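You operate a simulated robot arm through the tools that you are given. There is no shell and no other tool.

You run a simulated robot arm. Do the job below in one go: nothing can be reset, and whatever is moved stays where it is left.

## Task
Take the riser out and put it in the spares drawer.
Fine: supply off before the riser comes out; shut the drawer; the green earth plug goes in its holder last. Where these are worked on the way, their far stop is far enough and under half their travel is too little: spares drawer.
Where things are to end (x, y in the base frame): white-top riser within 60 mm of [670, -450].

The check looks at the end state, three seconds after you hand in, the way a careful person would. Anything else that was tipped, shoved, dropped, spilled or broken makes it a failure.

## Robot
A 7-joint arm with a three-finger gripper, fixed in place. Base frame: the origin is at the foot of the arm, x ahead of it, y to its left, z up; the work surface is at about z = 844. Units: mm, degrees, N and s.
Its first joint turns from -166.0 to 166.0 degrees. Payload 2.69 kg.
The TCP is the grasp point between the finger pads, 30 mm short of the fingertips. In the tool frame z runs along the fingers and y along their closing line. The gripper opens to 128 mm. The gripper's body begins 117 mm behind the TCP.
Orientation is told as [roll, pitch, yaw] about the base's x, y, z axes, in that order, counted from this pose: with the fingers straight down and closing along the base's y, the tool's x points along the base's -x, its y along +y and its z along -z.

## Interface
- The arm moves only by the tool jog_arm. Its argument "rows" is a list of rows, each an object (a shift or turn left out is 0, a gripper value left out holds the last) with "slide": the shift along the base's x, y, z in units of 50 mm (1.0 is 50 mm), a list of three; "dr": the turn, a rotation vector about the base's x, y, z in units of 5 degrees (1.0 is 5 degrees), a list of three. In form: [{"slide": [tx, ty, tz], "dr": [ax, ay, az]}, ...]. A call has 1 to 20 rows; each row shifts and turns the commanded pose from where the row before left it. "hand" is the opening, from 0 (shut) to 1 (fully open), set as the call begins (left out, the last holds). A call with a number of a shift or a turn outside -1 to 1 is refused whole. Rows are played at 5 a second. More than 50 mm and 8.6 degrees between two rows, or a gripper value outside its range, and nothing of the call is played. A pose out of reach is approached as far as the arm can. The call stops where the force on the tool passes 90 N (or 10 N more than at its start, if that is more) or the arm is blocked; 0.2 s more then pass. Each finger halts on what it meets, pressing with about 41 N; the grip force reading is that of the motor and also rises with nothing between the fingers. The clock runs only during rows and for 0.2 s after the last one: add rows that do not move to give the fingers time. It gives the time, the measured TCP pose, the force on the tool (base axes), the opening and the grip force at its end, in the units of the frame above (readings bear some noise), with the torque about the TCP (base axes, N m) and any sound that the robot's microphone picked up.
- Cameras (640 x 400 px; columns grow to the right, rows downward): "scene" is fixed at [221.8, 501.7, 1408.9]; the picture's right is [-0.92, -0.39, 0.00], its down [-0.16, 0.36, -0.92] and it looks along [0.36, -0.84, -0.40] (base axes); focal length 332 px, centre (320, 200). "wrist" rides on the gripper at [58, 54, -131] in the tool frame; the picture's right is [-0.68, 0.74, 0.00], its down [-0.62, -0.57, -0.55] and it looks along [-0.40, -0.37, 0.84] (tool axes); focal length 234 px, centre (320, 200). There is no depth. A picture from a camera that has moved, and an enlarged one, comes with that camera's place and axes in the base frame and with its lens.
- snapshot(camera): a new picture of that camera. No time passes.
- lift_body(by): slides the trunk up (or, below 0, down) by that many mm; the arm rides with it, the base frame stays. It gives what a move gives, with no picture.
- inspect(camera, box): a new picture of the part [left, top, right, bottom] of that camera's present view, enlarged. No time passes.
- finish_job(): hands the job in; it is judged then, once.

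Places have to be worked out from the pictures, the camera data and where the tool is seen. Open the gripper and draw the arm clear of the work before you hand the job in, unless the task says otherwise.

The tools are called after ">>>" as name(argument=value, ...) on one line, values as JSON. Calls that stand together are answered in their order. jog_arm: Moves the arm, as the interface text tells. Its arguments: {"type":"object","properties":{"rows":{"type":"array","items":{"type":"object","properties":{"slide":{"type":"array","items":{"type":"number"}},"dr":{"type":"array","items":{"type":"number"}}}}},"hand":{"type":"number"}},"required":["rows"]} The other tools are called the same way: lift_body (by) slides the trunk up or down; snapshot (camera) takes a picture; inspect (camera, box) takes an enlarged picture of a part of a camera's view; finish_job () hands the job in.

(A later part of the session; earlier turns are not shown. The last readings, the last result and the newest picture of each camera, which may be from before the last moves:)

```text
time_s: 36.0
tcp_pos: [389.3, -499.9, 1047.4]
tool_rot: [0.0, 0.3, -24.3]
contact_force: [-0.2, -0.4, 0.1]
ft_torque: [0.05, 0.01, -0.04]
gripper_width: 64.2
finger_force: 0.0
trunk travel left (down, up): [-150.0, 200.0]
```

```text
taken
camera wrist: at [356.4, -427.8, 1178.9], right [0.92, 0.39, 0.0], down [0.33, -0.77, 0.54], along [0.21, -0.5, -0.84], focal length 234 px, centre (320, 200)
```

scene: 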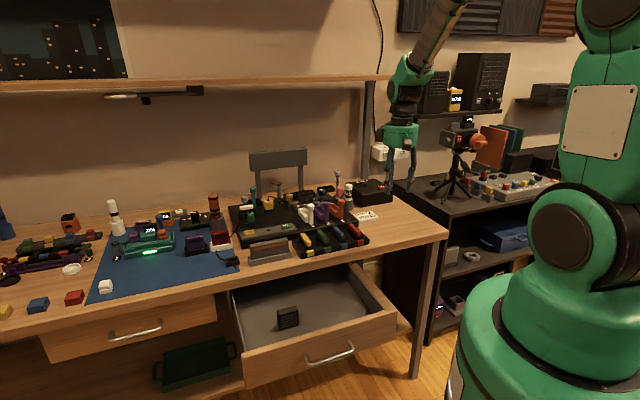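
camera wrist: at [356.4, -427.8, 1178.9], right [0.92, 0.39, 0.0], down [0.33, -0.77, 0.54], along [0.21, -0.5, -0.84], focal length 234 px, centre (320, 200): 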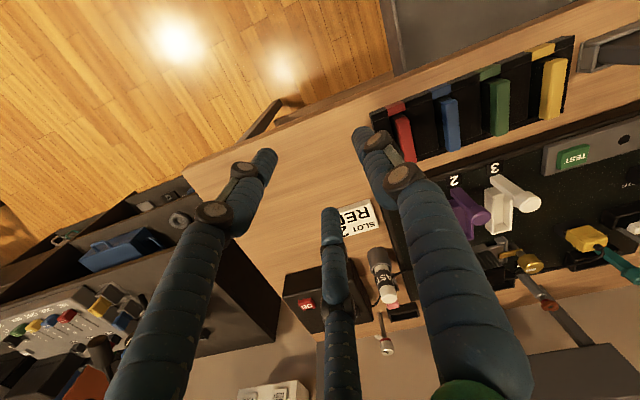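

I finish the turn to yaw -45 and go down over the bare edge at the bench's right part.

>>> jog_arm(hand=0.5, rows=[{"slide": [-0.15, 0, -0.6], "dr": [0, 0, -1]}, {"slide": [-0.15, 0, -0.7], "dr": [0, 0, -1]}, {"slide": [-0.15, 0, -0.7], "dr": [0, 0, -1]}, {"slide": [-0.12, -0.04, -0.7], "dr": [0, 0, -1]}, {"slide": [0, 0, -0.2], "dr": [0, 0, -0.14]}])

>>> snapshot(camera="wrist")

>>> inspect(camera="scene", box=[330, 140, 470, 260])

```text
time_s: 37.2
tcp_pos: [360.8, -501.7, 902.4]
tool_rot: [0.0, 0.2, -44.9]
contact_force: [-0.1, -0.1, 0.6]
ft_torque: [0.01, -0.01, 0.01]
gripper_width: 64.1
finger_force: 0.0
trunk travel left (down, up): [-150.0, 200.0]
```

```text
taken
camera wrist: at [357.1, -423.6, 1034.0], right [1.0, 0.04, 0.0], down [0.04, -0.84, 0.55], along [0.02, -0.55, -0.84], focal length 234 px, centre (320, 200)
```

wrist: 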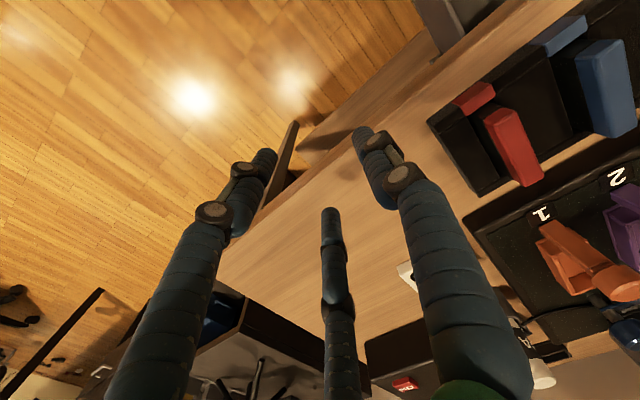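

```text
3.33 times, centred on (400, 200) of scene
camera zoom: at [221.8, 501.7, 1408.9], right [-0.92, -0.39, 0.0], down [-0.16, 0.36, -0.92], along [0.36, -0.84, -0.4], focal length 1105 px, centre (53, 200)
```

zoom: 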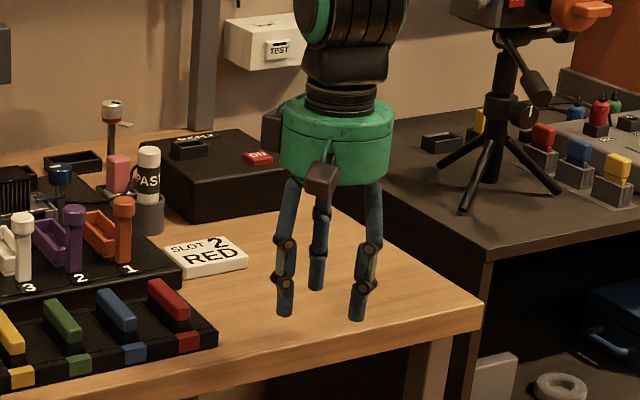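

The picture shows three fingers, one of them (far one) over the bench top while the TCP line passes in front of its edge. I lower slowly; contact before the tips pass z ≈ 818 would mean the third finger is real.

>>> jog_arm(rows=[{"slide": [0, 0, -0.5]}, {"slide": [0, 0, -0.3]}, {"slide": [0, 0, -0.14]}, {"slide": [0, 0, 0]}])

>>> inspect(camera="scene", box=[370, 190, 450, 250])

>>> inspect(camera="wrist", box=[220, 90, 420, 250])

```text
time_s: 38.2
tcp_pos: [360.5, -501.5, 854.4]
tool_rot: [0.0, 0.4, -44.9]
contact_force: [-1.0, -0.2, -0.5]
ft_torque: [0.0, -0.03, 0.0]
gripper_width: 63.8
finger_force: 0.1
trunk travel left (down, up): [-150.0, 200.0]
```

```text
6.67 times, centred on (410, 220) of scene
camera zoom: at [221.8, 501.7, 1408.9], right [-0.92, -0.39, 0.0], down [-0.16, 0.36, -0.92], along [0.36, -0.84, -0.4], focal length 2210 px, centre (-280, 67)
```

zoom: 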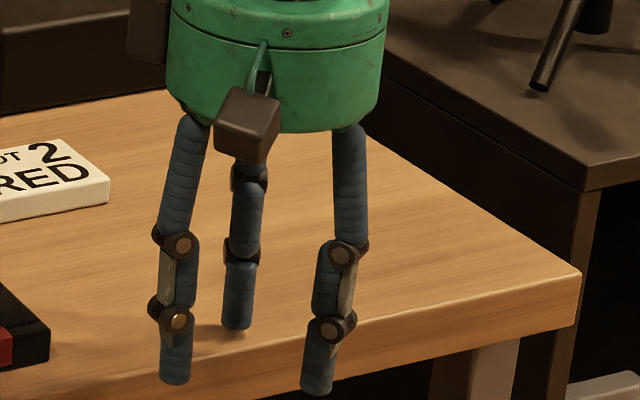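

```text
2.50 times, centred on (320, 170) of wrist
camera zoom: at [356.7, -423.2, 986.1], right [1.0, 0.04, 0.0], down [0.04, -0.84, 0.55], along [0.02, -0.54, -0.84], focal length 585 px, centre (320, 275)
```

zoom: 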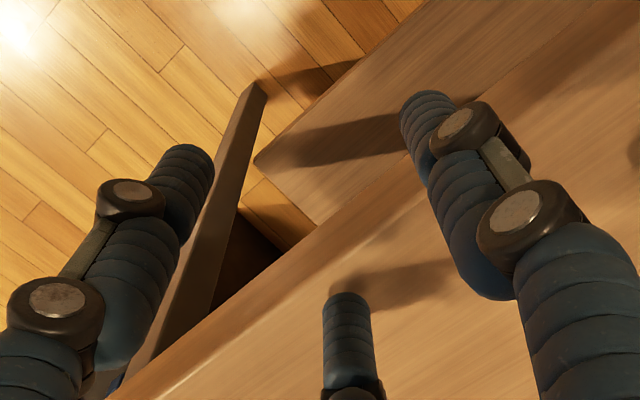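

>>> jog_arm(rows=[{"slide": [0, 0, -0.06]}, {"slide": [0, 0, -0.06]}, {"slide": [0, 0, 0]}])

>>> inspect(camera="scene", box=[370, 190, 450, 250])

```text
time_s: 39.0
tcp_pos: [359.6, -501.9, 849.9]
tool_rot: [0.0, 0.3, -44.9]
contact_force: [-2.0, 0.5, 4.4]
ft_torque: [-0.19, -0.03, -0.07]
gripper_width: 64.0
finger_force: 0.0
trunk travel left (down, up): [-150.0, 200.0]
```

```text
6.67 times, centred on (410, 220) of scene
camera zoom: at [221.8, 501.7, 1408.9], right [-0.92, -0.39, 0.0], down [-0.16, 0.36, -0.92], along [0.36, -0.84, -0.4], focal length 2210 px, centre (-280, 67)
```

zoom: 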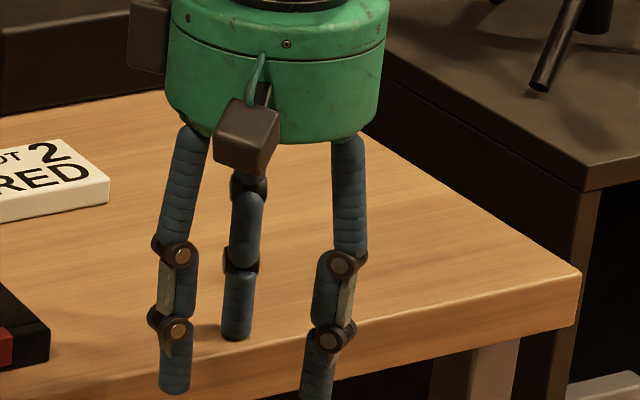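

Contact already, at nominal tip height 820, and the torque puts the contact about 45 mm behind the TCP line: the third finger looks real. I press 1 mm more to make the reading clear.

>>> jog_arm(rows=[{"slide": [0, 0, -0.03]}, {"slide": [0, 0, 0]}])

```text
time_s: 39.6
tcp_pos: [359.7, -503.0, 848.7]
tool_rot: [-0.1, 0.2, -44.9]
contact_force: [-2.2, -1.3, 19.1]
ft_torque: [-0.92, -0.14, -0.14]
gripper_width: 67.6
finger_force: 2.1
trunk travel left (down, up): [-150.0, 200.0]
```

The torque now clearly puts the contact at the third finger (about 40 mm behind, 25 mm to the right), so the hand really is three-fingered, closing radially, and the desk is at z ≈ 820. The best grip on the riser is one finger in front and two behind, straddling the opened latch (yaw 45). I rise and go back over the riser.

>>> jog_arm(hand=0.5, rows=[{"slide": [0, 0, 0.9]}, {"slide": [0, 0, 0.95]}, {"slide": [0, 0, 0.95]}, {"slide": [0, 0, 0.95]}])

>>> jog_arm(hand=0.36, rows=[{"slide": [0.631, 0.067, 0], "dr": [0, 0, 1]}, {"slide": [0.631, 0.067, 0], "dr": [0, 0, 1]}, {"slide": [0.631, 0.067, 0], "dr": [0, 0, 1]}, {"slide": [0.631, 0.067, 0], "dr": [0, 0, 1]}, {"slide": [0.631, 0.067, 0], "dr": [0, 0, 1]}, {"slide": [0.631, 0.067, 0], "dr": [0, 0, 1]}, {"slide": [0.631, 0.067, 0], "dr": [0, 0, 1]}, {"slide": [0.631, 0.067, 0], "dr": [0, 0, 1]}, {"slide": [0.631, 0.067, 0], "dr": [0, 0, 1]}, {"slide": [0.631, 0.067, 0], "dr": [0, 0, 1]}, {"slide": [0.631, 0.067, 0], "dr": [0, 0, 1]}, {"slide": [0.631, 0.067, 0], "dr": [0, 0, 1]}, {"slide": [0.631, 0.067, 0], "dr": [0, 0, 1]}, {"slide": [0.631, 0.067, 0], "dr": [0, 0, 1]}, {"slide": [0.631, 0.067, 0], "dr": [0, 0, 1]}, {"slide": [0.631, 0.067, 0], "dr": [0, 0, 1]}, {"slide": [0.631, 0.067, 0], "dr": [0, 0, 1]}, {"slide": [0.631, 0.067, 0], "dr": [0, 0, 0.98]}, {"slide": [0, 0, 0]}])

>>> snapshot(camera="wrist")

>>> snapshot(camera="scene")

```text
time_s: 40.6
tcp_pos: [360.9, -501.6, 1036.0]
tool_rot: [0.0, 0.3, -44.9]
contact_force: [-0.3, -0.6, -0.4]
ft_torque: [0.06, 0.01, -0.03]
gripper_width: 64.1
finger_force: 0.1
trunk travel left (down, up): [-150.0, 200.0]
```

```text
time_s: 44.6
tcp_pos: [929.0, -439.6, 1034.8]
tool_rot: [0.0, 0.5, 45.1]
contact_force: [0.5, 0.8, -1.1]
ft_torque: [-0.02, 0.03, -0.01]
gripper_width: 45.8
finger_force: 0.1
trunk travel left (down, up): [-150.0, 200.0]
```

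```text
taken
camera wrist: at [849.4, -442.8, 1166.5], right [-0.04, 1.0, 0.0], down [0.84, 0.04, 0.54], along [0.54, 0.02, -0.84], focal length 234 px, centre (320, 200)
```

wrist: 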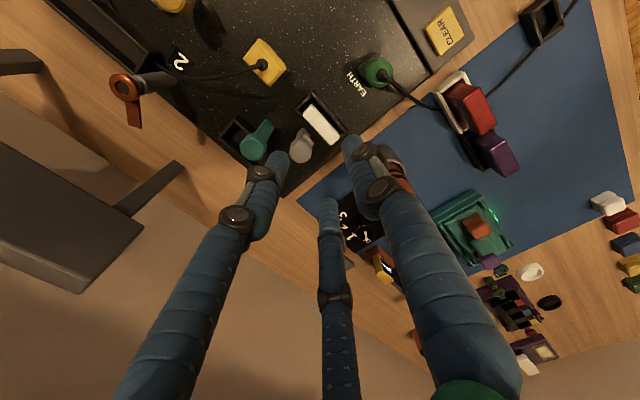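

```text
taken
```

scene: 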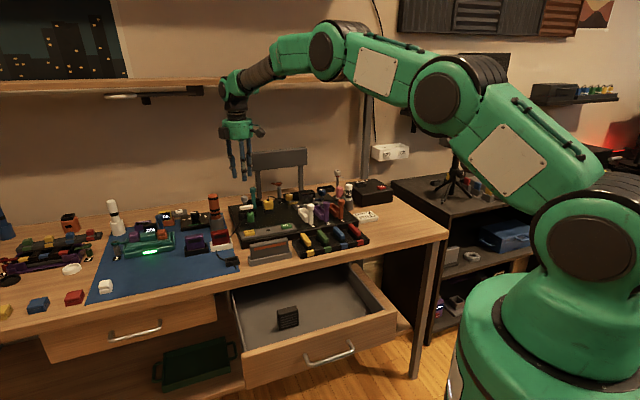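

>>> inspect(camera="wrist", box=[270, 85, 366, 165])

>>> inspect(camera="wrist", box=[230, 90, 410, 240])

```text
5.00 times, centred on (318, 125) of wrist
camera zoom: at [849.4, -442.8, 1166.5], right [-0.04, 1.0, 0.0], down [0.84, 0.04, 0.54], along [0.54, 0.02, -0.84], focal length 1171 px, centre (330, 575)
```

zoom: 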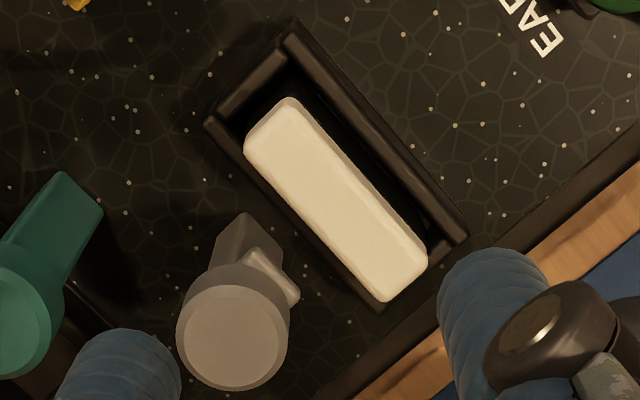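

```text
2.67 times, centred on (320, 165) of wrist
camera zoom: at [849.4, -442.8, 1166.5], right [-0.04, 1.0, 0.0], down [0.84, 0.04, 0.54], along [0.54, 0.02, -0.84], focal length 624 px, centre (320, 293)
```

zoom: 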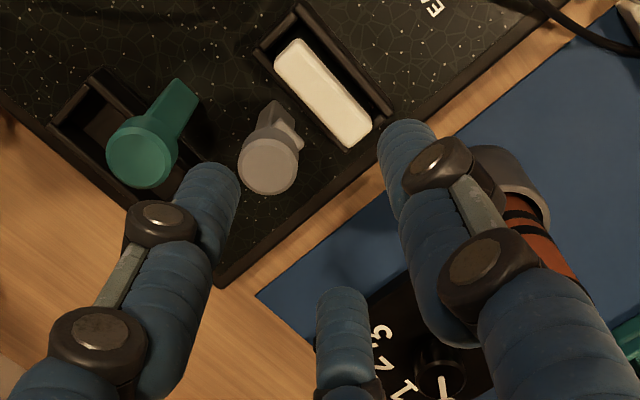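

The latch is now clearly tipped back. I line up at (930, -442) and come down to tips at about z = 925, just above the cap's height, to check the fingers' clearances.

>>> jog_arm(hand=0.36, rows=[{"slide": [0.02, -0.046, -0.5]}, {"slide": [0, 0, -0.6]}, {"slide": [0, 0, -0.5]}, {"slide": [0, 0, 0]}])

>>> inspect(camera="wrist", box=[230, 90, 410, 240])

>>> inspect(camera="scene", box=[225, 165, 285, 225])

```text
time_s: 45.6
tcp_pos: [930.3, -441.8, 955.5]
tool_rot: [0.0, 0.4, 45.0]
contact_force: [0.0, -0.6, -0.5]
ft_torque: [0.02, 0.0, 0.01]
gripper_width: 46.2
finger_force: 0.0
trunk travel left (down, up): [-150.0, 200.0]
```

```text
2.67 times, centred on (320, 165) of wrist
camera zoom: at [850.7, -445.9, 1087.0], right [-0.04, 1.0, 0.0], down [0.84, 0.04, 0.55], along [0.54, 0.02, -0.84], focal length 624 px, centre (320, 293)
```

zoom: 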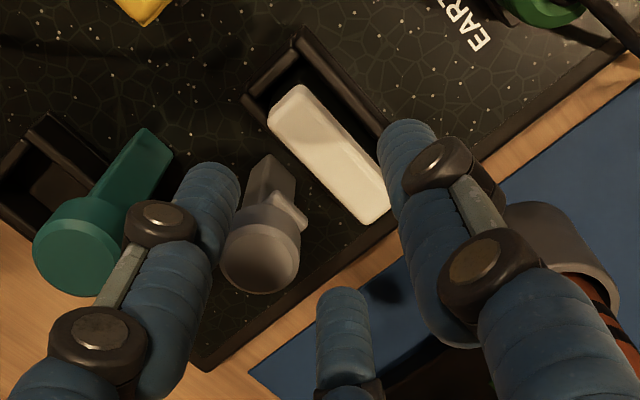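

```text
6.67 times, centred on (255, 195) of scene
camera zoom: at [221.8, 501.7, 1408.9], right [-0.92, -0.39, 0.0], down [-0.16, 0.36, -0.92], along [0.36, -0.84, -0.4], focal length 2210 px, centre (753, 233)
```

zoom: 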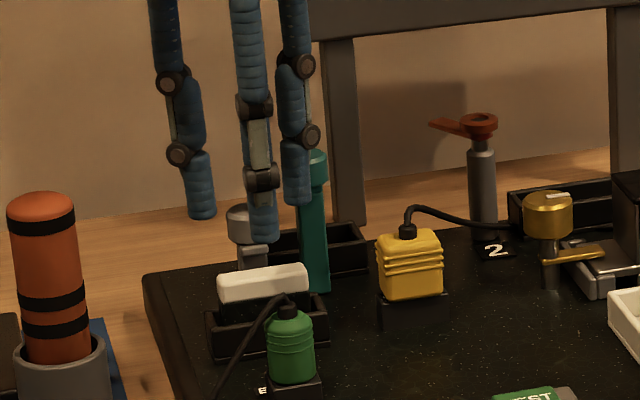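

Clearances look right: one finger in front, two behind, either side of the grey cap. I lower on to TCP z ≈ 900 in steps.

>>> jog_arm(hand=0.36, rows=[{"slide": [0, 0, -0.4]}, {"slide": [0, 0, -0.4]}, {"slide": [0, 0, 0]}])

>>> inspect(camera="wrist", box=[230, 90, 410, 240])

>>> inspect(camera="scene", box=[235, 180, 275, 220])

```text
time_s: 46.5
tcp_pos: [930.8, -442.9, 915.3]
tool_rot: [0.0, 0.4, 45.0]
contact_force: [-1.0, -0.3, -0.5]
ft_torque: [0.01, 0.01, 0.03]
gripper_width: 46.1
finger_force: 0.1
trunk travel left (down, up): [-150.0, 200.0]
```

```text
2.67 times, centred on (320, 165) of wrist
camera zoom: at [850.9, -445.8, 1046.7], right [-0.04, 1.0, 0.0], down [0.84, 0.04, 0.55], along [0.54, 0.02, -0.84], focal length 624 px, centre (320, 293)
```

zoom: 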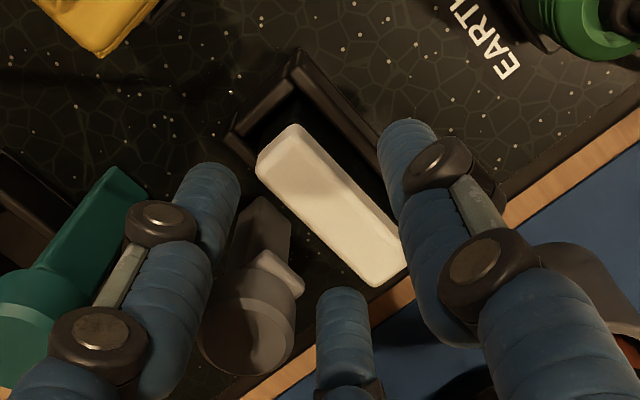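

```text
10.00 times, centred on (255, 200) of scene
camera zoom: at [221.8, 501.7, 1408.9], right [-0.92, -0.39, 0.0], down [-0.16, 0.36, -0.92], along [0.36, -0.84, -0.4], focal length 3316 px, centre (970, 200)
```

zoom: 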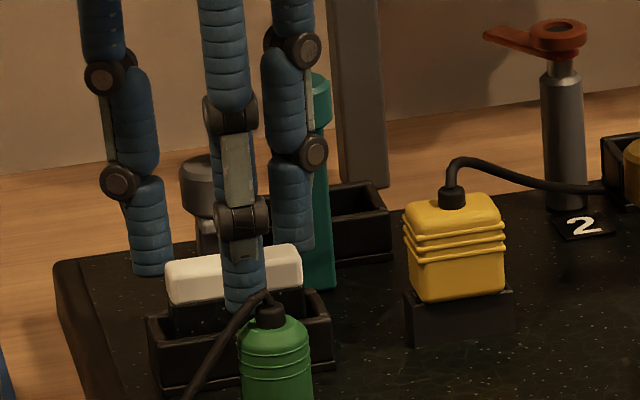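

Tips are at about 884, all clear. I lower 14 mm more so that the fingers overlap the white block, staying above the trough's rim (about 865).

>>> jog_arm(hand=0.36, rows=[{"slide": [0, 0.01, -0.14]}, {"slide": [0, 0, -0.14]}, {"slide": [0, 0, 0]}])

>>> inspect(camera="wrist", box=[230, 90, 410, 240])

>>> inspect(camera="scene", box=[235, 185, 275, 225])

```text
time_s: 47.2
tcp_pos: [929.4, -442.8, 901.8]
tool_rot: [0.0, 0.4, 45.0]
contact_force: [-0.4, 1.5, 6.4]
ft_torque: [0.12, -0.2, 0.09]
gripper_width: 46.1
finger_force: 0.0
trunk travel left (down, up): [-150.0, 200.0]
```

```text
2.67 times, centred on (320, 165) of wrist
camera zoom: at [849.4, -445.3, 1033.1], right [-0.04, 1.0, 0.0], down [0.84, 0.04, 0.55], along [0.55, 0.02, -0.84], focal length 624 px, centre (320, 293)
```

zoom: 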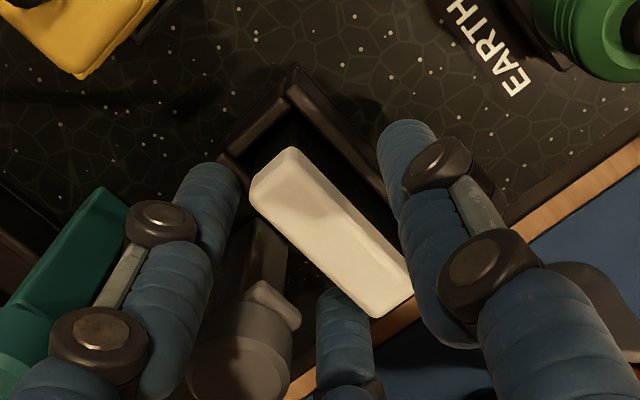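

```text
10.00 times, centred on (255, 205) of scene
camera zoom: at [221.8, 501.7, 1408.9], right [-0.92, -0.39, 0.0], down [-0.16, 0.36, -0.92], along [0.36, -0.84, -0.4], focal length 3316 px, centre (970, 150)
```

zoom: 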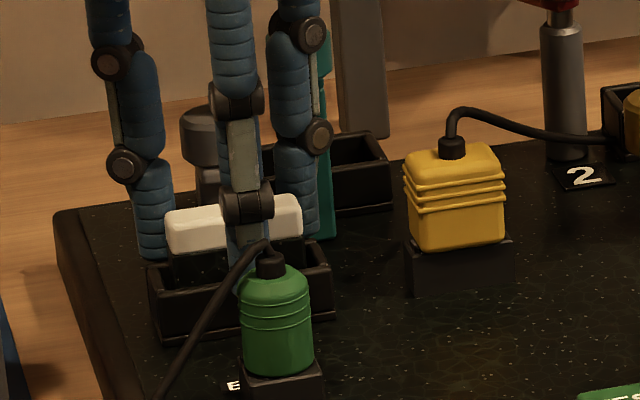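

A back finger just touches the trough's rim (6 N). I raise 2 mm and close on the riser.

>>> jog_arm(hand=0.36, rows=[{"slide": [0, 0, 0.045]}, {"slide": [0, 0, 0]}])

>>> jog_arm(hand=0, rows=[{"slide": [0, 0, 0]}, {"slide": [0, 0, 0]}, {"slide": [0, 0, 0]}])

>>> inspect(camera="wrist", box=[230, 90, 410, 240])

>>> inspect(camera="scene", box=[235, 185, 275, 225])

```text
time_s: 47.9
tcp_pos: [929.3, -443.4, 902.8]
tool_rot: [0.0, 0.3, 45.0]
contact_force: [0.1, 0.6, 0.8]
ft_torque: [-0.01, -0.02, 0.01]
gripper_width: 46.1
finger_force: 0.1
trunk travel left (down, up): [-150.0, 200.0]
```

```text
time_s: 48.6
tcp_pos: [929.4, -442.3, 903.3]
tool_rot: [0.1, 0.3, 44.9]
contact_force: [0.3, -0.5, -0.2]
ft_torque: [-0.01, -0.01, -0.02]
gripper_width: 23.8
finger_force: 41.3
trunk travel left (down, up): [-150.0, 200.0]
```

```text
2.67 times, centred on (320, 165) of wrist
camera zoom: at [849.6, -445.9, 1034.6], right [-0.04, 1.0, 0.0], down [0.84, 0.04, 0.54], along [0.54, 0.02, -0.84], focal length 624 px, centre (320, 293)
```

zoom: 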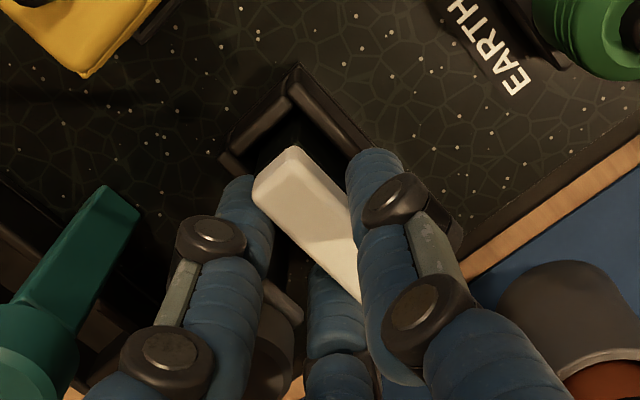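

```text
10.00 times, centred on (255, 205) of scene
camera zoom: at [221.8, 501.7, 1408.9], right [-0.92, -0.39, 0.0], down [-0.16, 0.36, -0.92], along [0.36, -0.84, -0.4], focal length 3316 px, centre (970, 150)
```

zoom: 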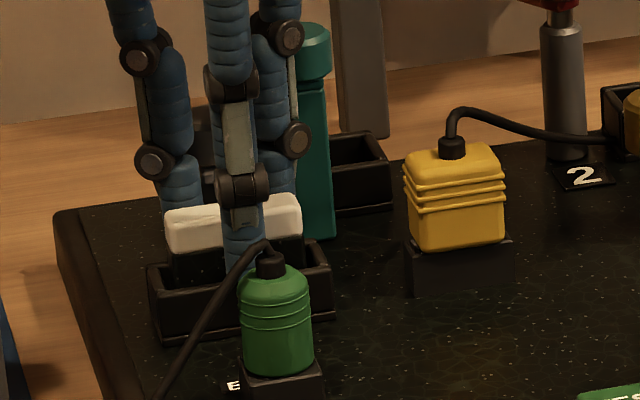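

Gripped: width 23.8 mm with 41 N, one finger in front and two behind. I lift slowly, watching for resistance.

>>> jog_arm(hand=0, rows=[{"slide": [0, 0, 0.06]}, {"slide": [0, 0, 0.06]}, {"slide": [0, 0, 0.08]}])

>>> inspect(camera="scene", box=[235, 185, 275, 225])

>>> inspect(camera="wrist", box=[230, 90, 410, 240])

```text
time_s: 49.5
tcp_pos: [929.2, -443.5, 914.4]
tool_rot: [0.1, 0.3, 45.0]
contact_force: [0.0, -0.6, -0.9]
ft_torque: [0.03, -0.02, -0.01]
gripper_width: 23.7
finger_force: 40.9
trunk travel left (down, up): [-150.0, 200.0]
```

```text
10.00 times, centred on (255, 205) of scene
camera zoom: at [221.8, 501.7, 1408.9], right [-0.92, -0.39, 0.0], down [-0.16, 0.36, -0.92], along [0.36, -0.84, -0.4], focal length 3316 px, centre (970, 150)
```

zoom: 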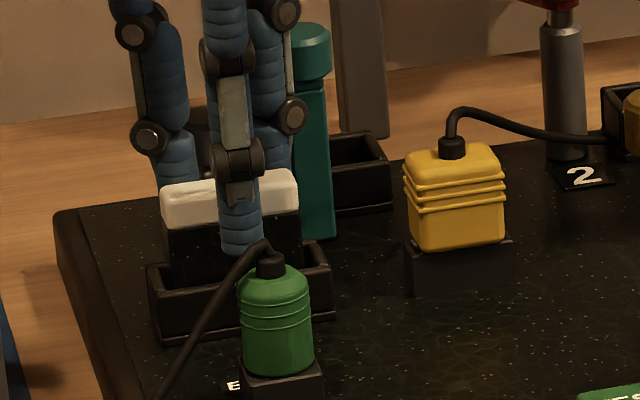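

```text
2.67 times, centred on (320, 165) of wrist
camera zoom: at [850.0, -445.3, 1044.8], right [-0.04, 1.0, 0.0], down [0.84, 0.04, 0.55], along [0.54, 0.02, -0.84], focal length 624 px, centre (320, 293)
```

zoom: 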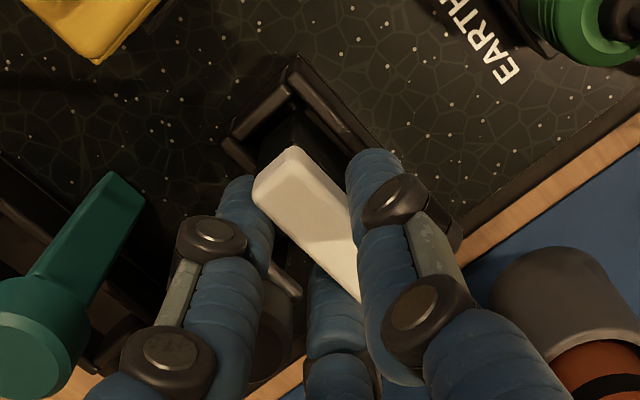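

The riser comes up freely with the hand. I lift it well clear.

>>> jog_arm(hand=0, rows=[{"slide": [0, 0, 0.2]}, {"slide": [0, 0, 0.3]}, {"slide": [0, 0, 0.4]}, {"slide": [0, 0, 0.5]}, {"slide": [0, 0, 0.6]}, {"slide": [0, 0, 0.4]}])

>>> snapshot(camera="wrist")

>>> inspect(camera="scene", box=[215, 140, 305, 230])

```text
time_s: 50.9
tcp_pos: [929.6, -441.2, 1033.1]
tool_rot: [0.0, 0.4, 45.1]
contact_force: [0.1, 0.5, 0.7]
ft_torque: [-0.02, 0.01, 0.0]
gripper_width: 23.8
finger_force: 40.9
trunk travel left (down, up): [-150.0, 200.0]
```

```text
taken
camera wrist: at [849.3, -444.6, 1164.7], right [-0.04, 1.0, 0.0], down [0.84, 0.04, 0.55], along [0.54, 0.02, -0.84], focal length 234 px, centre (320, 200)
```

wrist: 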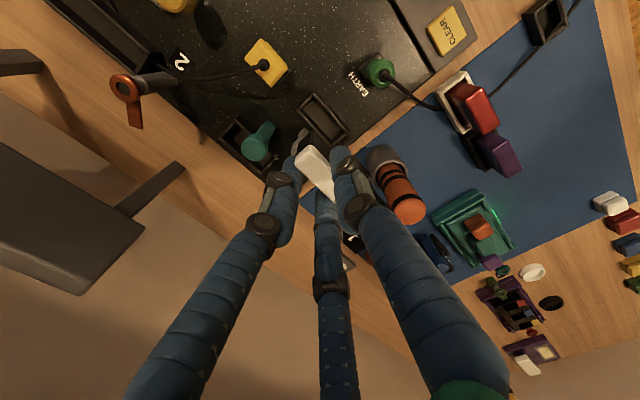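

```text
4.44 times, centred on (260, 185) of scene
camera zoom: at [221.8, 501.7, 1408.9], right [-0.92, -0.39, 0.0], down [-0.16, 0.36, -0.92], along [0.36, -0.84, -0.4], focal length 1474 px, centre (587, 267)
```

zoom: 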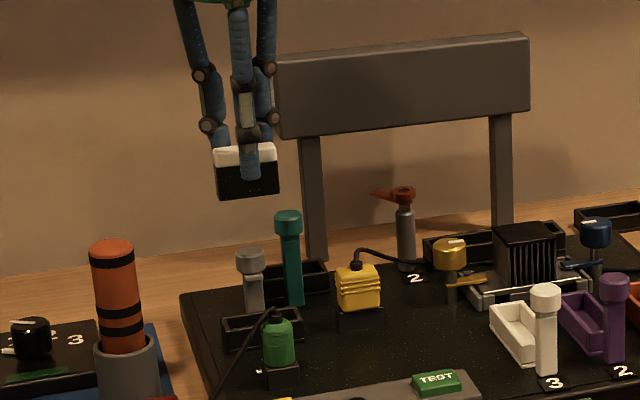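

The riser is out and held. I carry it at this height over to the open drawer, turning it 90° so that its long side lies along the drawer's run.

>>> jog_arm(hand=0, rows=[{"slide": [-0.502, 0.195, 0], "dr": [0, 0, -1]}, {"slide": [-0.502, 0.195, 0], "dr": [0, 0, -1]}, {"slide": [-0.502, 0.195, 0], "dr": [0, 0, -1]}, {"slide": [-0.502, 0.195, 0], "dr": [0, 0, -1]}, {"slide": [-0.502, 0.195, 0], "dr": [0, 0, -1]}, {"slide": [-0.502, 0.195, 0], "dr": [0, 0, -1]}, {"slide": [-0.502, 0.195, 0], "dr": [0, 0, -1]}, {"slide": [-0.502, 0.195, 0], "dr": [0, 0, -1]}, {"slide": [-0.502, 0.195, 0], "dr": [0, 0, -1]}, {"slide": [-0.502, 0.195, 0], "dr": [0, 0, -1]}, {"slide": [-0.502, 0.195, 0], "dr": [0, 0, -1]}, {"slide": [-0.502, 0.195, 0], "dr": [0, 0, -1]}, {"slide": [-0.502, 0.195, 0], "dr": [0, 0, -1]}, {"slide": [-0.502, 0.195, 0], "dr": [0, 0, -1]}, {"slide": [-0.502, 0.195, 0], "dr": [0, 0, -1]}, {"slide": [-0.502, 0.195, 0], "dr": [0, 0, -1]}, {"slide": [-0.502, 0.195, 0], "dr": [0, 0, -1]}, {"slide": [-0.502, 0.195, 0], "dr": [0, 0, -1]}, {"slide": [0, 0, 0]}])

>>> snapshot(camera="wrist")

>>> snapshot(camera="scene")

```text
time_s: 54.9
tcp_pos: [478.1, -266.8, 1034.5]
tool_rot: [0.0, 0.3, -45.1]
contact_force: [0.5, 0.9, 0.2]
ft_torque: [0.01, -0.01, 0.01]
gripper_width: 23.3
finger_force: 41.5
trunk travel left (down, up): [-150.0, 200.0]
```

```text
taken
camera wrist: at [474.1, -188.2, 1165.2], right [1.0, 0.04, 0.0], down [0.04, -0.84, 0.55], along [0.02, -0.54, -0.84], focal length 234 px, centre (320, 200)
```

wrist: 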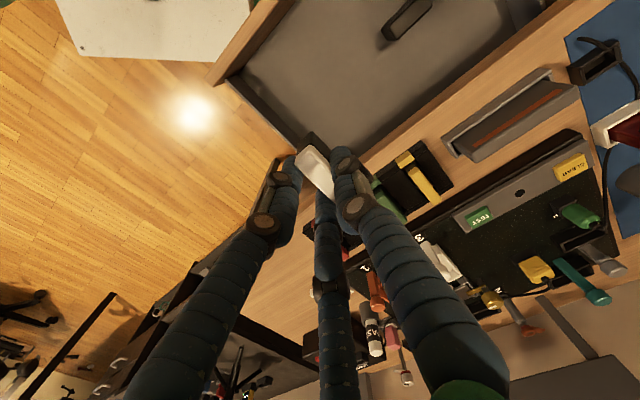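

```text
taken
```

scene: 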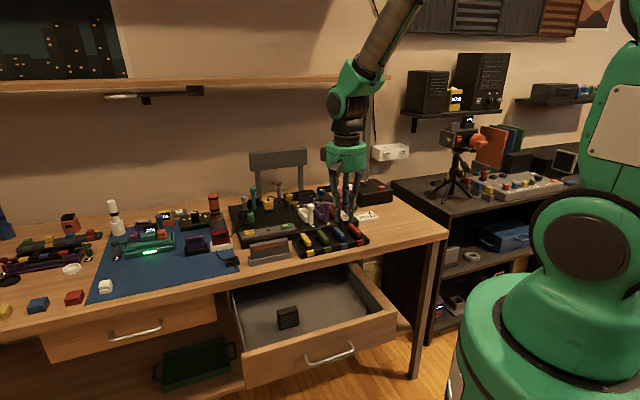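

The spot below the hand is inside the drawer, right half. I enlarge the view to verify the walls around the place where it will go down.

>>> inspect(camera="wrist", box=[190, 0, 500, 200])

>>> inspect(camera="scene", box=[220, 170, 420, 390])

```text
2.00 times, centred on (345, 100) of wrist
camera zoom: at [474.1, -188.2, 1165.2], right [1.0, 0.04, 0.0], down [0.04, -0.84, 0.55], along [0.02, -0.54, -0.84], focal length 468 px, centre (270, 400)
```

zoom: 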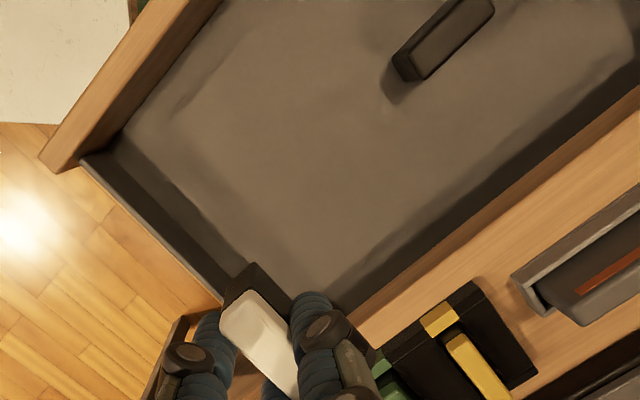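

```text
1.82 times, centred on (320, 280) of scene
camera zoom: at [221.8, 501.7, 1408.9], right [-0.92, -0.39, 0.0], down [-0.16, 0.36, -0.92], along [0.36, -0.84, -0.4], focal length 603 px, centre (320, 54)
```

zoom: 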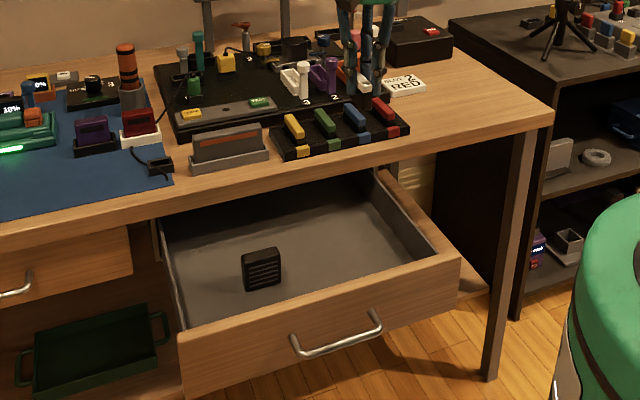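

The place is free: about 75 mm from the right wall, well in front of the bench's edge. I lower the riser into the drawer, stopping above its floor.

>>> jog_arm(hand=0, rows=[{"slide": [0, 0, -0.8]}, {"slide": [0, 0, -0.8]}, {"slide": [0, 0, -0.8]}, {"slide": [0, 0, -0.8]}, {"slide": [0, 0, -0.8]}, {"slide": [0, 0, -0.7]}, {"slide": [0, 0, 0]}])

>>> snapshot(camera="wrist")

>>> inspect(camera="scene", box=[220, 230, 420, 390])

```text
time_s: 56.5
tcp_pos: [480.2, -265.8, 796.2]
tool_rot: [0.0, 0.4, -45.1]
contact_force: [-0.4, -0.7, -0.7]
ft_torque: [0.03, 0.02, -0.02]
gripper_width: 23.9
finger_force: 40.9
trunk travel left (down, up): [-150.0, 200.0]
```

```text
taken
camera wrist: at [476.6, -188.1, 928.7], right [1.0, 0.04, 0.0], down [0.04, -0.84, 0.55], along [0.02, -0.54, -0.84], focal length 234 px, centre (320, 200)
```

wrist: 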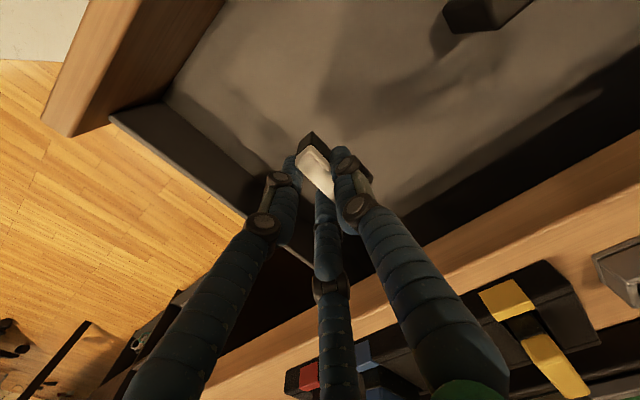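

```text
2.50 times, centred on (320, 310) of scene
camera zoom: at [221.8, 501.7, 1408.9], right [-0.92, -0.39, 0.0], down [-0.16, 0.36, -0.92], along [0.36, -0.84, -0.4], focal length 829 px, centre (320, -75)
```

zoom: 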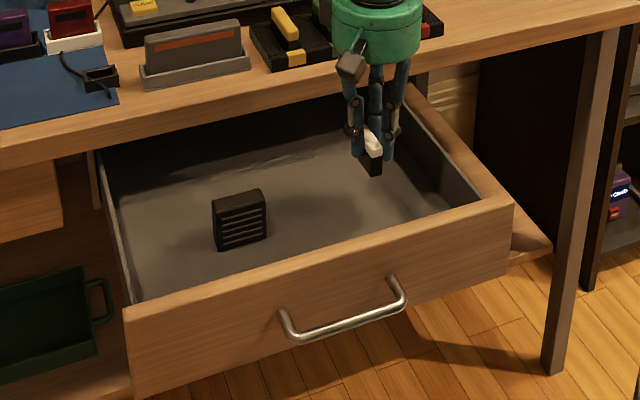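

Riser is above the drawer floor, clear of the walls. I go down 25 mm and then in small steps until it touches.

>>> jog_arm(hand=0, rows=[{"slide": [0, 0, -0.25]}, {"slide": [0, 0, -0.25]}, {"slide": [0, 0, 0]}])

>>> inspect(camera="scene", box=[290, 250, 380, 320])

```text
time_s: 57.2
tcp_pos: [478.5, -265.5, 772.5]
tool_rot: [0.0, 0.3, -45.0]
contact_force: [0.1, 0.4, -1.2]
ft_torque: [0.0, 0.05, 0.02]
gripper_width: 23.3
finger_force: 41.0
trunk travel left (down, up): [-150.0, 200.0]
```

```text
5.71 times, centred on (335, 285) of scene
camera zoom: at [221.8, 501.7, 1408.9], right [-0.92, -0.39, 0.0], down [-0.16, 0.36, -0.92], along [0.36, -0.84, -0.4], focal length 1895 px, centre (234, -286)
```

zoom: 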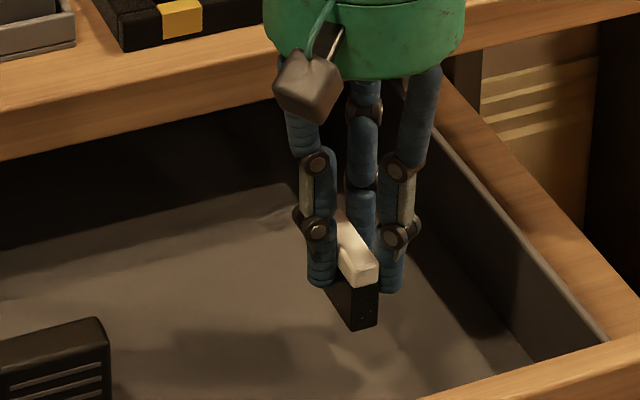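

>>> jog_arm(hand=0, rows=[{"slide": [0, 0, -0.08]}, {"slide": [0, 0, -0.08]}, {"slide": [0, 0, 0]}])

>>> inspect(camera="scene", box=[290, 250, 380, 320])

```text
time_s: 58.0
tcp_pos: [477.8, -266.3, 765.1]
tool_rot: [0.1, 0.2, -45.0]
contact_force: [-0.8, 0.3, 0.7]
ft_torque: [-0.03, -0.03, 0.02]
gripper_width: 23.7
finger_force: 41.5
trunk travel left (down, up): [-150.0, 200.0]
```

```text
5.71 times, centred on (335, 285) of scene
camera zoom: at [221.8, 501.7, 1408.9], right [-0.92, -0.39, 0.0], down [-0.16, 0.36, -0.92], along [0.36, -0.84, -0.4], focal length 1895 px, centre (234, -286)
```

zoom: 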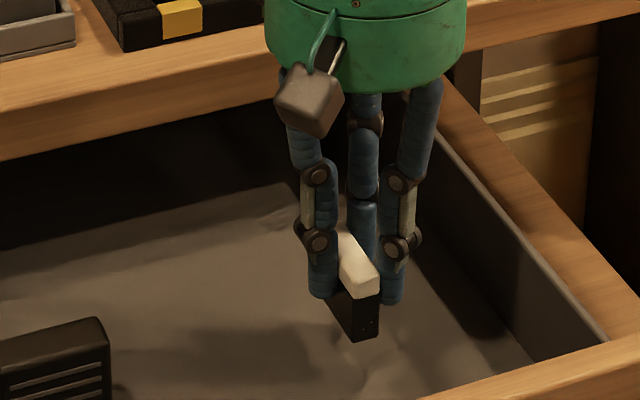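

>>> jog_arm(hand=0, rows=[{"slide": [0, 0, -0.06]}, {"slide": [0, 0, -0.06]}, {"slide": [0, 0, 0]}])

```text
time_s: 58.9
tcp_pos: [477.8, -265.4, 759.5]
tool_rot: [0.0, 0.3, -45.0]
contact_force: [-0.1, 0.1, -1.0]
ft_torque: [0.01, -0.01, 0.0]
gripper_width: 23.5
finger_force: 40.3
trunk travel left (down, up): [-150.0, 200.0]
```

Still free; I continue in 3 mm steps.

>>> jog_arm(hand=0, rows=[{"slide": [0, 0, -0.06]}, {"slide": [0, 0, -0.04]}, {"slide": [0, 0, 0]}])

>>> inspect(camera="scene", box=[290, 250, 380, 320])

```text
time_s: 59.6
tcp_pos: [477.2, -266.6, 755.2]
tool_rot: [0.0, 0.3, -45.0]
contact_force: [-0.1, -0.9, -0.6]
ft_torque: [-0.01, 0.0, -0.01]
gripper_width: 23.5
finger_force: 41.5
trunk travel left (down, up): [-150.0, 200.0]
```

```text
5.71 times, centred on (335, 285) of scene
camera zoom: at [221.8, 501.7, 1408.9], right [-0.92, -0.39, 0.0], down [-0.16, 0.36, -0.92], along [0.36, -0.84, -0.4], focal length 1895 px, centre (234, -286)
```

zoom: 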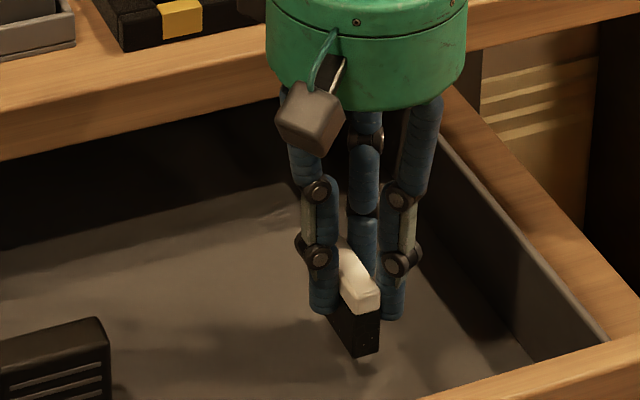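

The riser's shadow is closing up with its foot; a few mm are left. I go on by 2 mm steps.

>>> jog_arm(hand=0, rows=[{"slide": [0, 0, -0.04]}, {"slide": [0, 0, -0.03]}, {"slide": [0, 0, 0]}])

>>> inspect(camera="scene", box=[320, 275, 360, 310])

```text
time_s: 60.5
tcp_pos: [477.0, -267.1, 751.8]
tool_rot: [0.0, 0.3, -45.0]
contact_force: [0.1, 0.0, -0.1]
ft_torque: [0.0, -0.01, 0.02]
gripper_width: 23.6
finger_force: 41.2
trunk travel left (down, up): [-150.0, 200.0]
```

```text
11.43 times, centred on (340, 292) of scene
camera zoom: at [221.8, 501.7, 1408.9], right [-0.92, -0.39, 0.0], down [-0.16, 0.36, -0.92], along [0.36, -0.84, -0.4], focal length 3789 px, centre (91, -857)
```

zoom: 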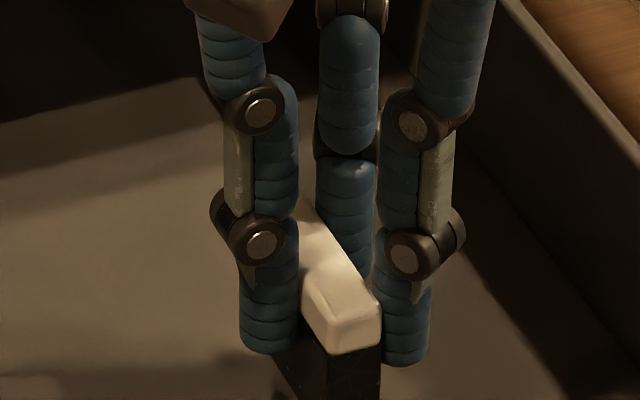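

>>> jog_arm(hand=0, rows=[{"slide": [0, 0, -0.04]}, {"slide": [0, 0, 0]}])

>>> inspect(camera="scene", box=[320, 285, 360, 320])

```text
time_s: 61.0
tcp_pos: [477.3, -265.9, 749.0]
tool_rot: [0.0, 0.3, -45.0]
contact_force: [0.1, -0.3, -0.2]
ft_torque: [0.01, -0.02, 0.02]
gripper_width: 23.7
finger_force: 41.1
trunk travel left (down, up): [-150.0, 200.0]
```

```text
11.43 times, centred on (340, 302) of scene
camera zoom: at [221.8, 501.7, 1408.9], right [-0.92, -0.39, 0.0], down [-0.16, 0.36, -0.92], along [0.36, -0.84, -0.4], focal length 3789 px, centre (91, -971)
```

zoom: 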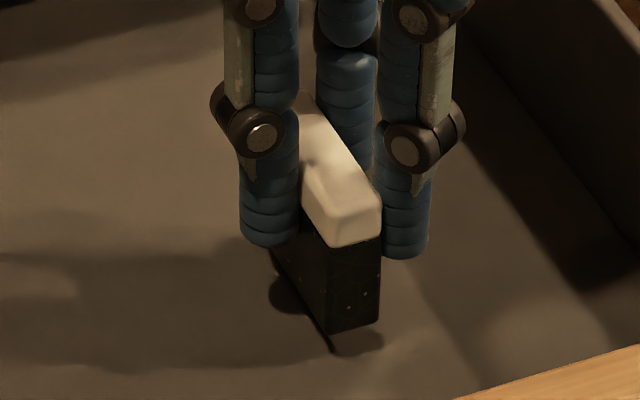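

The foot is within a few mm of its shadow. Another 2 mm at a time.

>>> jog_arm(hand=0, rows=[{"slide": [0, 0, -0.04]}, {"slide": [0, 0, 0]}])

>>> jog_arm(hand=0, rows=[{"slide": [0, 0, -0.03]}, {"slide": [0, 0, 0]}])

>>> inspect(camera="scene", box=[320, 285, 360, 320])

```text
time_s: 61.6
tcp_pos: [477.4, -266.8, 748.1]
tool_rot: [-0.1, 0.3, -45.1]
contact_force: [0.6, 0.0, 0.4]
ft_torque: [0.02, 0.0, -0.01]
gripper_width: 23.6
finger_force: 41.0
trunk travel left (down, up): [-150.0, 200.0]
```

```text
time_s: 62.2
tcp_pos: [477.1, -265.8, 745.3]
tool_rot: [-0.1, 0.2, -45.0]
contact_force: [0.2, 1.0, -0.2]
ft_torque: [-0.04, 0.02, 0.02]
gripper_width: 23.8
finger_force: 40.6
trunk travel left (down, up): [-150.0, 200.0]
```

```text
11.43 times, centred on (340, 302) of scene
camera zoom: at [221.8, 501.7, 1408.9], right [-0.92, -0.39, 0.0], down [-0.16, 0.36, -0.92], along [0.36, -0.84, -0.4], focal length 3789 px, centre (91, -971)
```

zoom: 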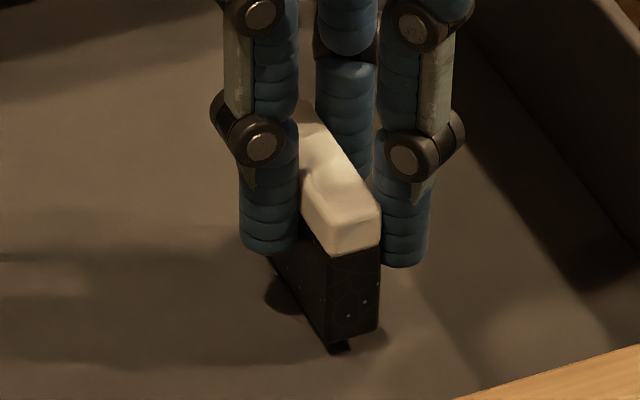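

>>> jog_arm(hand=0, rows=[{"slide": [0, 0, -0.03]}, {"slide": [0, 0, 0]}])

>>> jog_arm(hand=0, rows=[{"slide": [0, 0, -0.02]}, {"slide": [0, 0, 0]}])

>>> inspect(camera="scene", box=[320, 285, 360, 320])

```text
time_s: 62.9
tcp_pos: [476.8, -267.1, 744.4]
tool_rot: [0.1, 0.4, -45.0]
contact_force: [0.1, 0.7, 0.2]
ft_torque: [-0.02, 0.0, -0.01]
gripper_width: 23.7
finger_force: 41.0
trunk travel left (down, up): [-150.0, 200.0]
```

```text
time_s: 63.5
tcp_pos: [478.4, -266.7, 742.0]
tool_rot: [0.0, 0.3, -45.0]
contact_force: [0.2, 0.5, -0.1]
ft_torque: [0.03, -0.01, 0.0]
gripper_width: 23.5
finger_force: 40.8
trunk travel left (down, up): [-150.0, 200.0]
```

```text
11.43 times, centred on (340, 302) of scene
camera zoom: at [221.8, 501.7, 1408.9], right [-0.92, -0.39, 0.0], down [-0.16, 0.36, -0.92], along [0.36, -0.84, -0.4], focal length 3789 px, centre (91, -971)
```

zoom: 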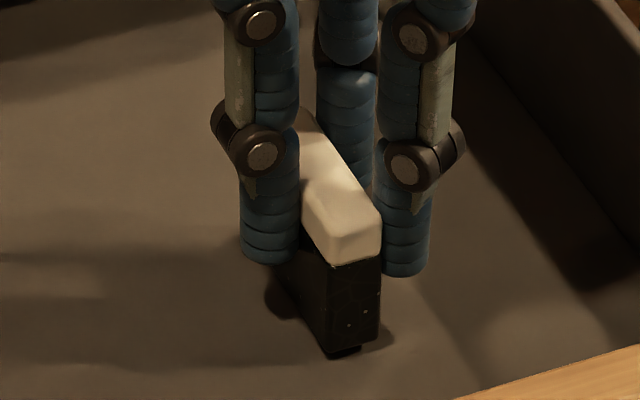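

A narrower connector tongue shows under the body; it is nearly on the floor. I continue by 1.5 mm steps.

>>> jog_arm(hand=0, rows=[{"slide": [0, 0, -0.03]}, {"slide": [0, 0, 0]}])

>>> jog_arm(hand=0, rows=[{"slide": [0, 0, -0.03]}, {"slide": [0, 0, 0]}])

>>> inspect(camera="scene", box=[320, 285, 360, 320])

```text
time_s: 64.0
tcp_pos: [478.9, -266.9, 742.1]
tool_rot: [0.0, 0.3, -45.0]
contact_force: [0.8, -0.7, -0.2]
ft_torque: [-0.02, 0.01, 0.0]
gripper_width: 23.4
finger_force: 40.8
trunk travel left (down, up): [-150.0, 200.0]
```

```text
time_s: 64.7
tcp_pos: [476.4, -266.1, 739.5]
tool_rot: [0.1, 0.3, -45.0]
contact_force: [-0.3, -0.4, 0.0]
ft_torque: [-0.03, -0.02, 0.0]
gripper_width: 23.6
finger_force: 40.5
trunk travel left (down, up): [-150.0, 200.0]
```

```text
11.43 times, centred on (340, 302) of scene
camera zoom: at [221.8, 501.7, 1408.9], right [-0.92, -0.39, 0.0], down [-0.16, 0.36, -0.92], along [0.36, -0.84, -0.4], focal length 3789 px, centre (91, -971)
```

zoom: 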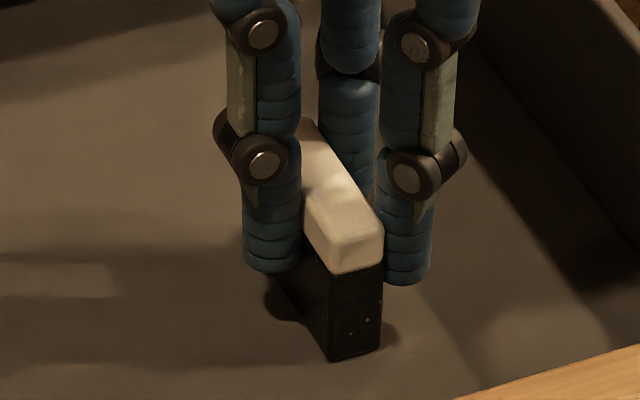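

>>> jog_arm(hand=0, rows=[{"slide": [0, 0, -0.03]}, {"slide": [0, 0, 0]}])

>>> inspect(camera="scene", box=[325, 290, 355, 320])

```text
time_s: 65.2
tcp_pos: [478.0, -267.8, 739.6]
tool_rot: [0.1, 0.2, -45.0]
contact_force: [-1.8, -1.0, 21.9]
ft_torque: [0.0, 0.03, -0.02]
gripper_width: 23.8
finger_force: 41.0
trunk travel left (down, up): [-150.0, 200.0]
```

```text
13.33 times, centred on (340, 305) of scene
camera zoom: at [221.8, 501.7, 1408.9], right [-0.92, -0.39, 0.0], down [-0.16, 0.36, -0.92], along [0.36, -0.84, -0.4], focal length 4421 px, centre (53, -1200)
```

zoom: 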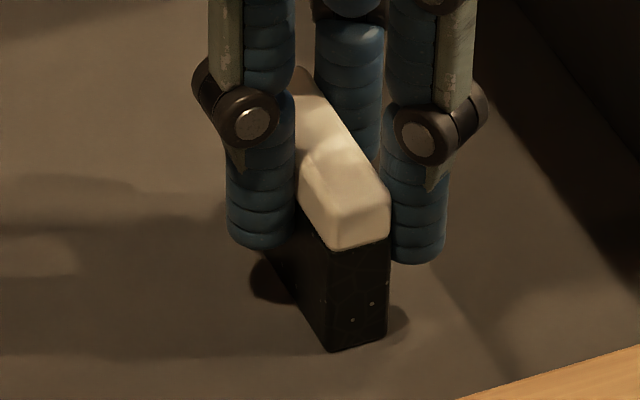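

It stands on the floor (22 N). I ease up slightly, then open the hand gently.

>>> jog_arm(hand=0, rows=[{"slide": [0, 0, 0.018]}, {"slide": [0, 0, 0]}])

>>> jog_arm(hand=0.36, rows=[{"slide": [0, 0, 0]}, {"slide": [0, 0, 0]}, {"slide": [0, 0, 0]}])

>>> inspect(camera="scene", box=[320, 275, 365, 320])

```text
time_s: 65.8
tcp_pos: [477.3, -267.3, 739.5]
tool_rot: [0.0, 0.3, -45.0]
contact_force: [1.5, 1.6, 18.1]
ft_torque: [0.08, -0.17, -0.01]
gripper_width: 23.5
finger_force: 40.7
trunk travel left (down, up): [-150.0, 200.0]
```

```text
time_s: 66.7
tcp_pos: [477.9, -266.1, 738.3]
tool_rot: [0.1, 0.3, -45.0]
contact_force: [0.7, 0.0, -0.1]
ft_torque: [-0.02, -0.02, 0.0]
gripper_width: 46.1
finger_force: 0.0
trunk travel left (down, up): [-150.0, 200.0]
```

```text
8.89 times, centred on (342, 298) of scene
camera zoom: at [221.8, 501.7, 1408.9], right [-0.92, -0.39, 0.0], down [-0.16, 0.36, -0.92], along [0.36, -0.84, -0.4], focal length 2947 px, centre (120, -667)
```

zoom: 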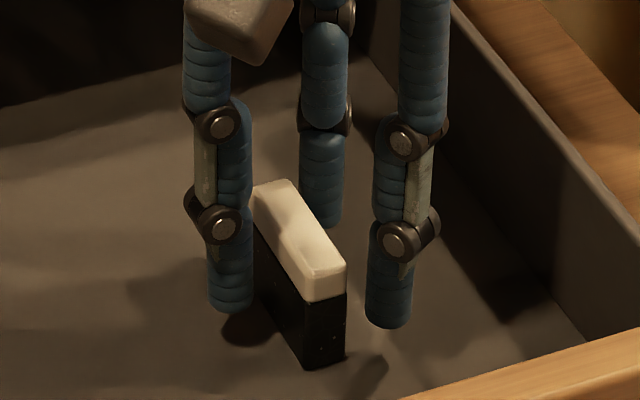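

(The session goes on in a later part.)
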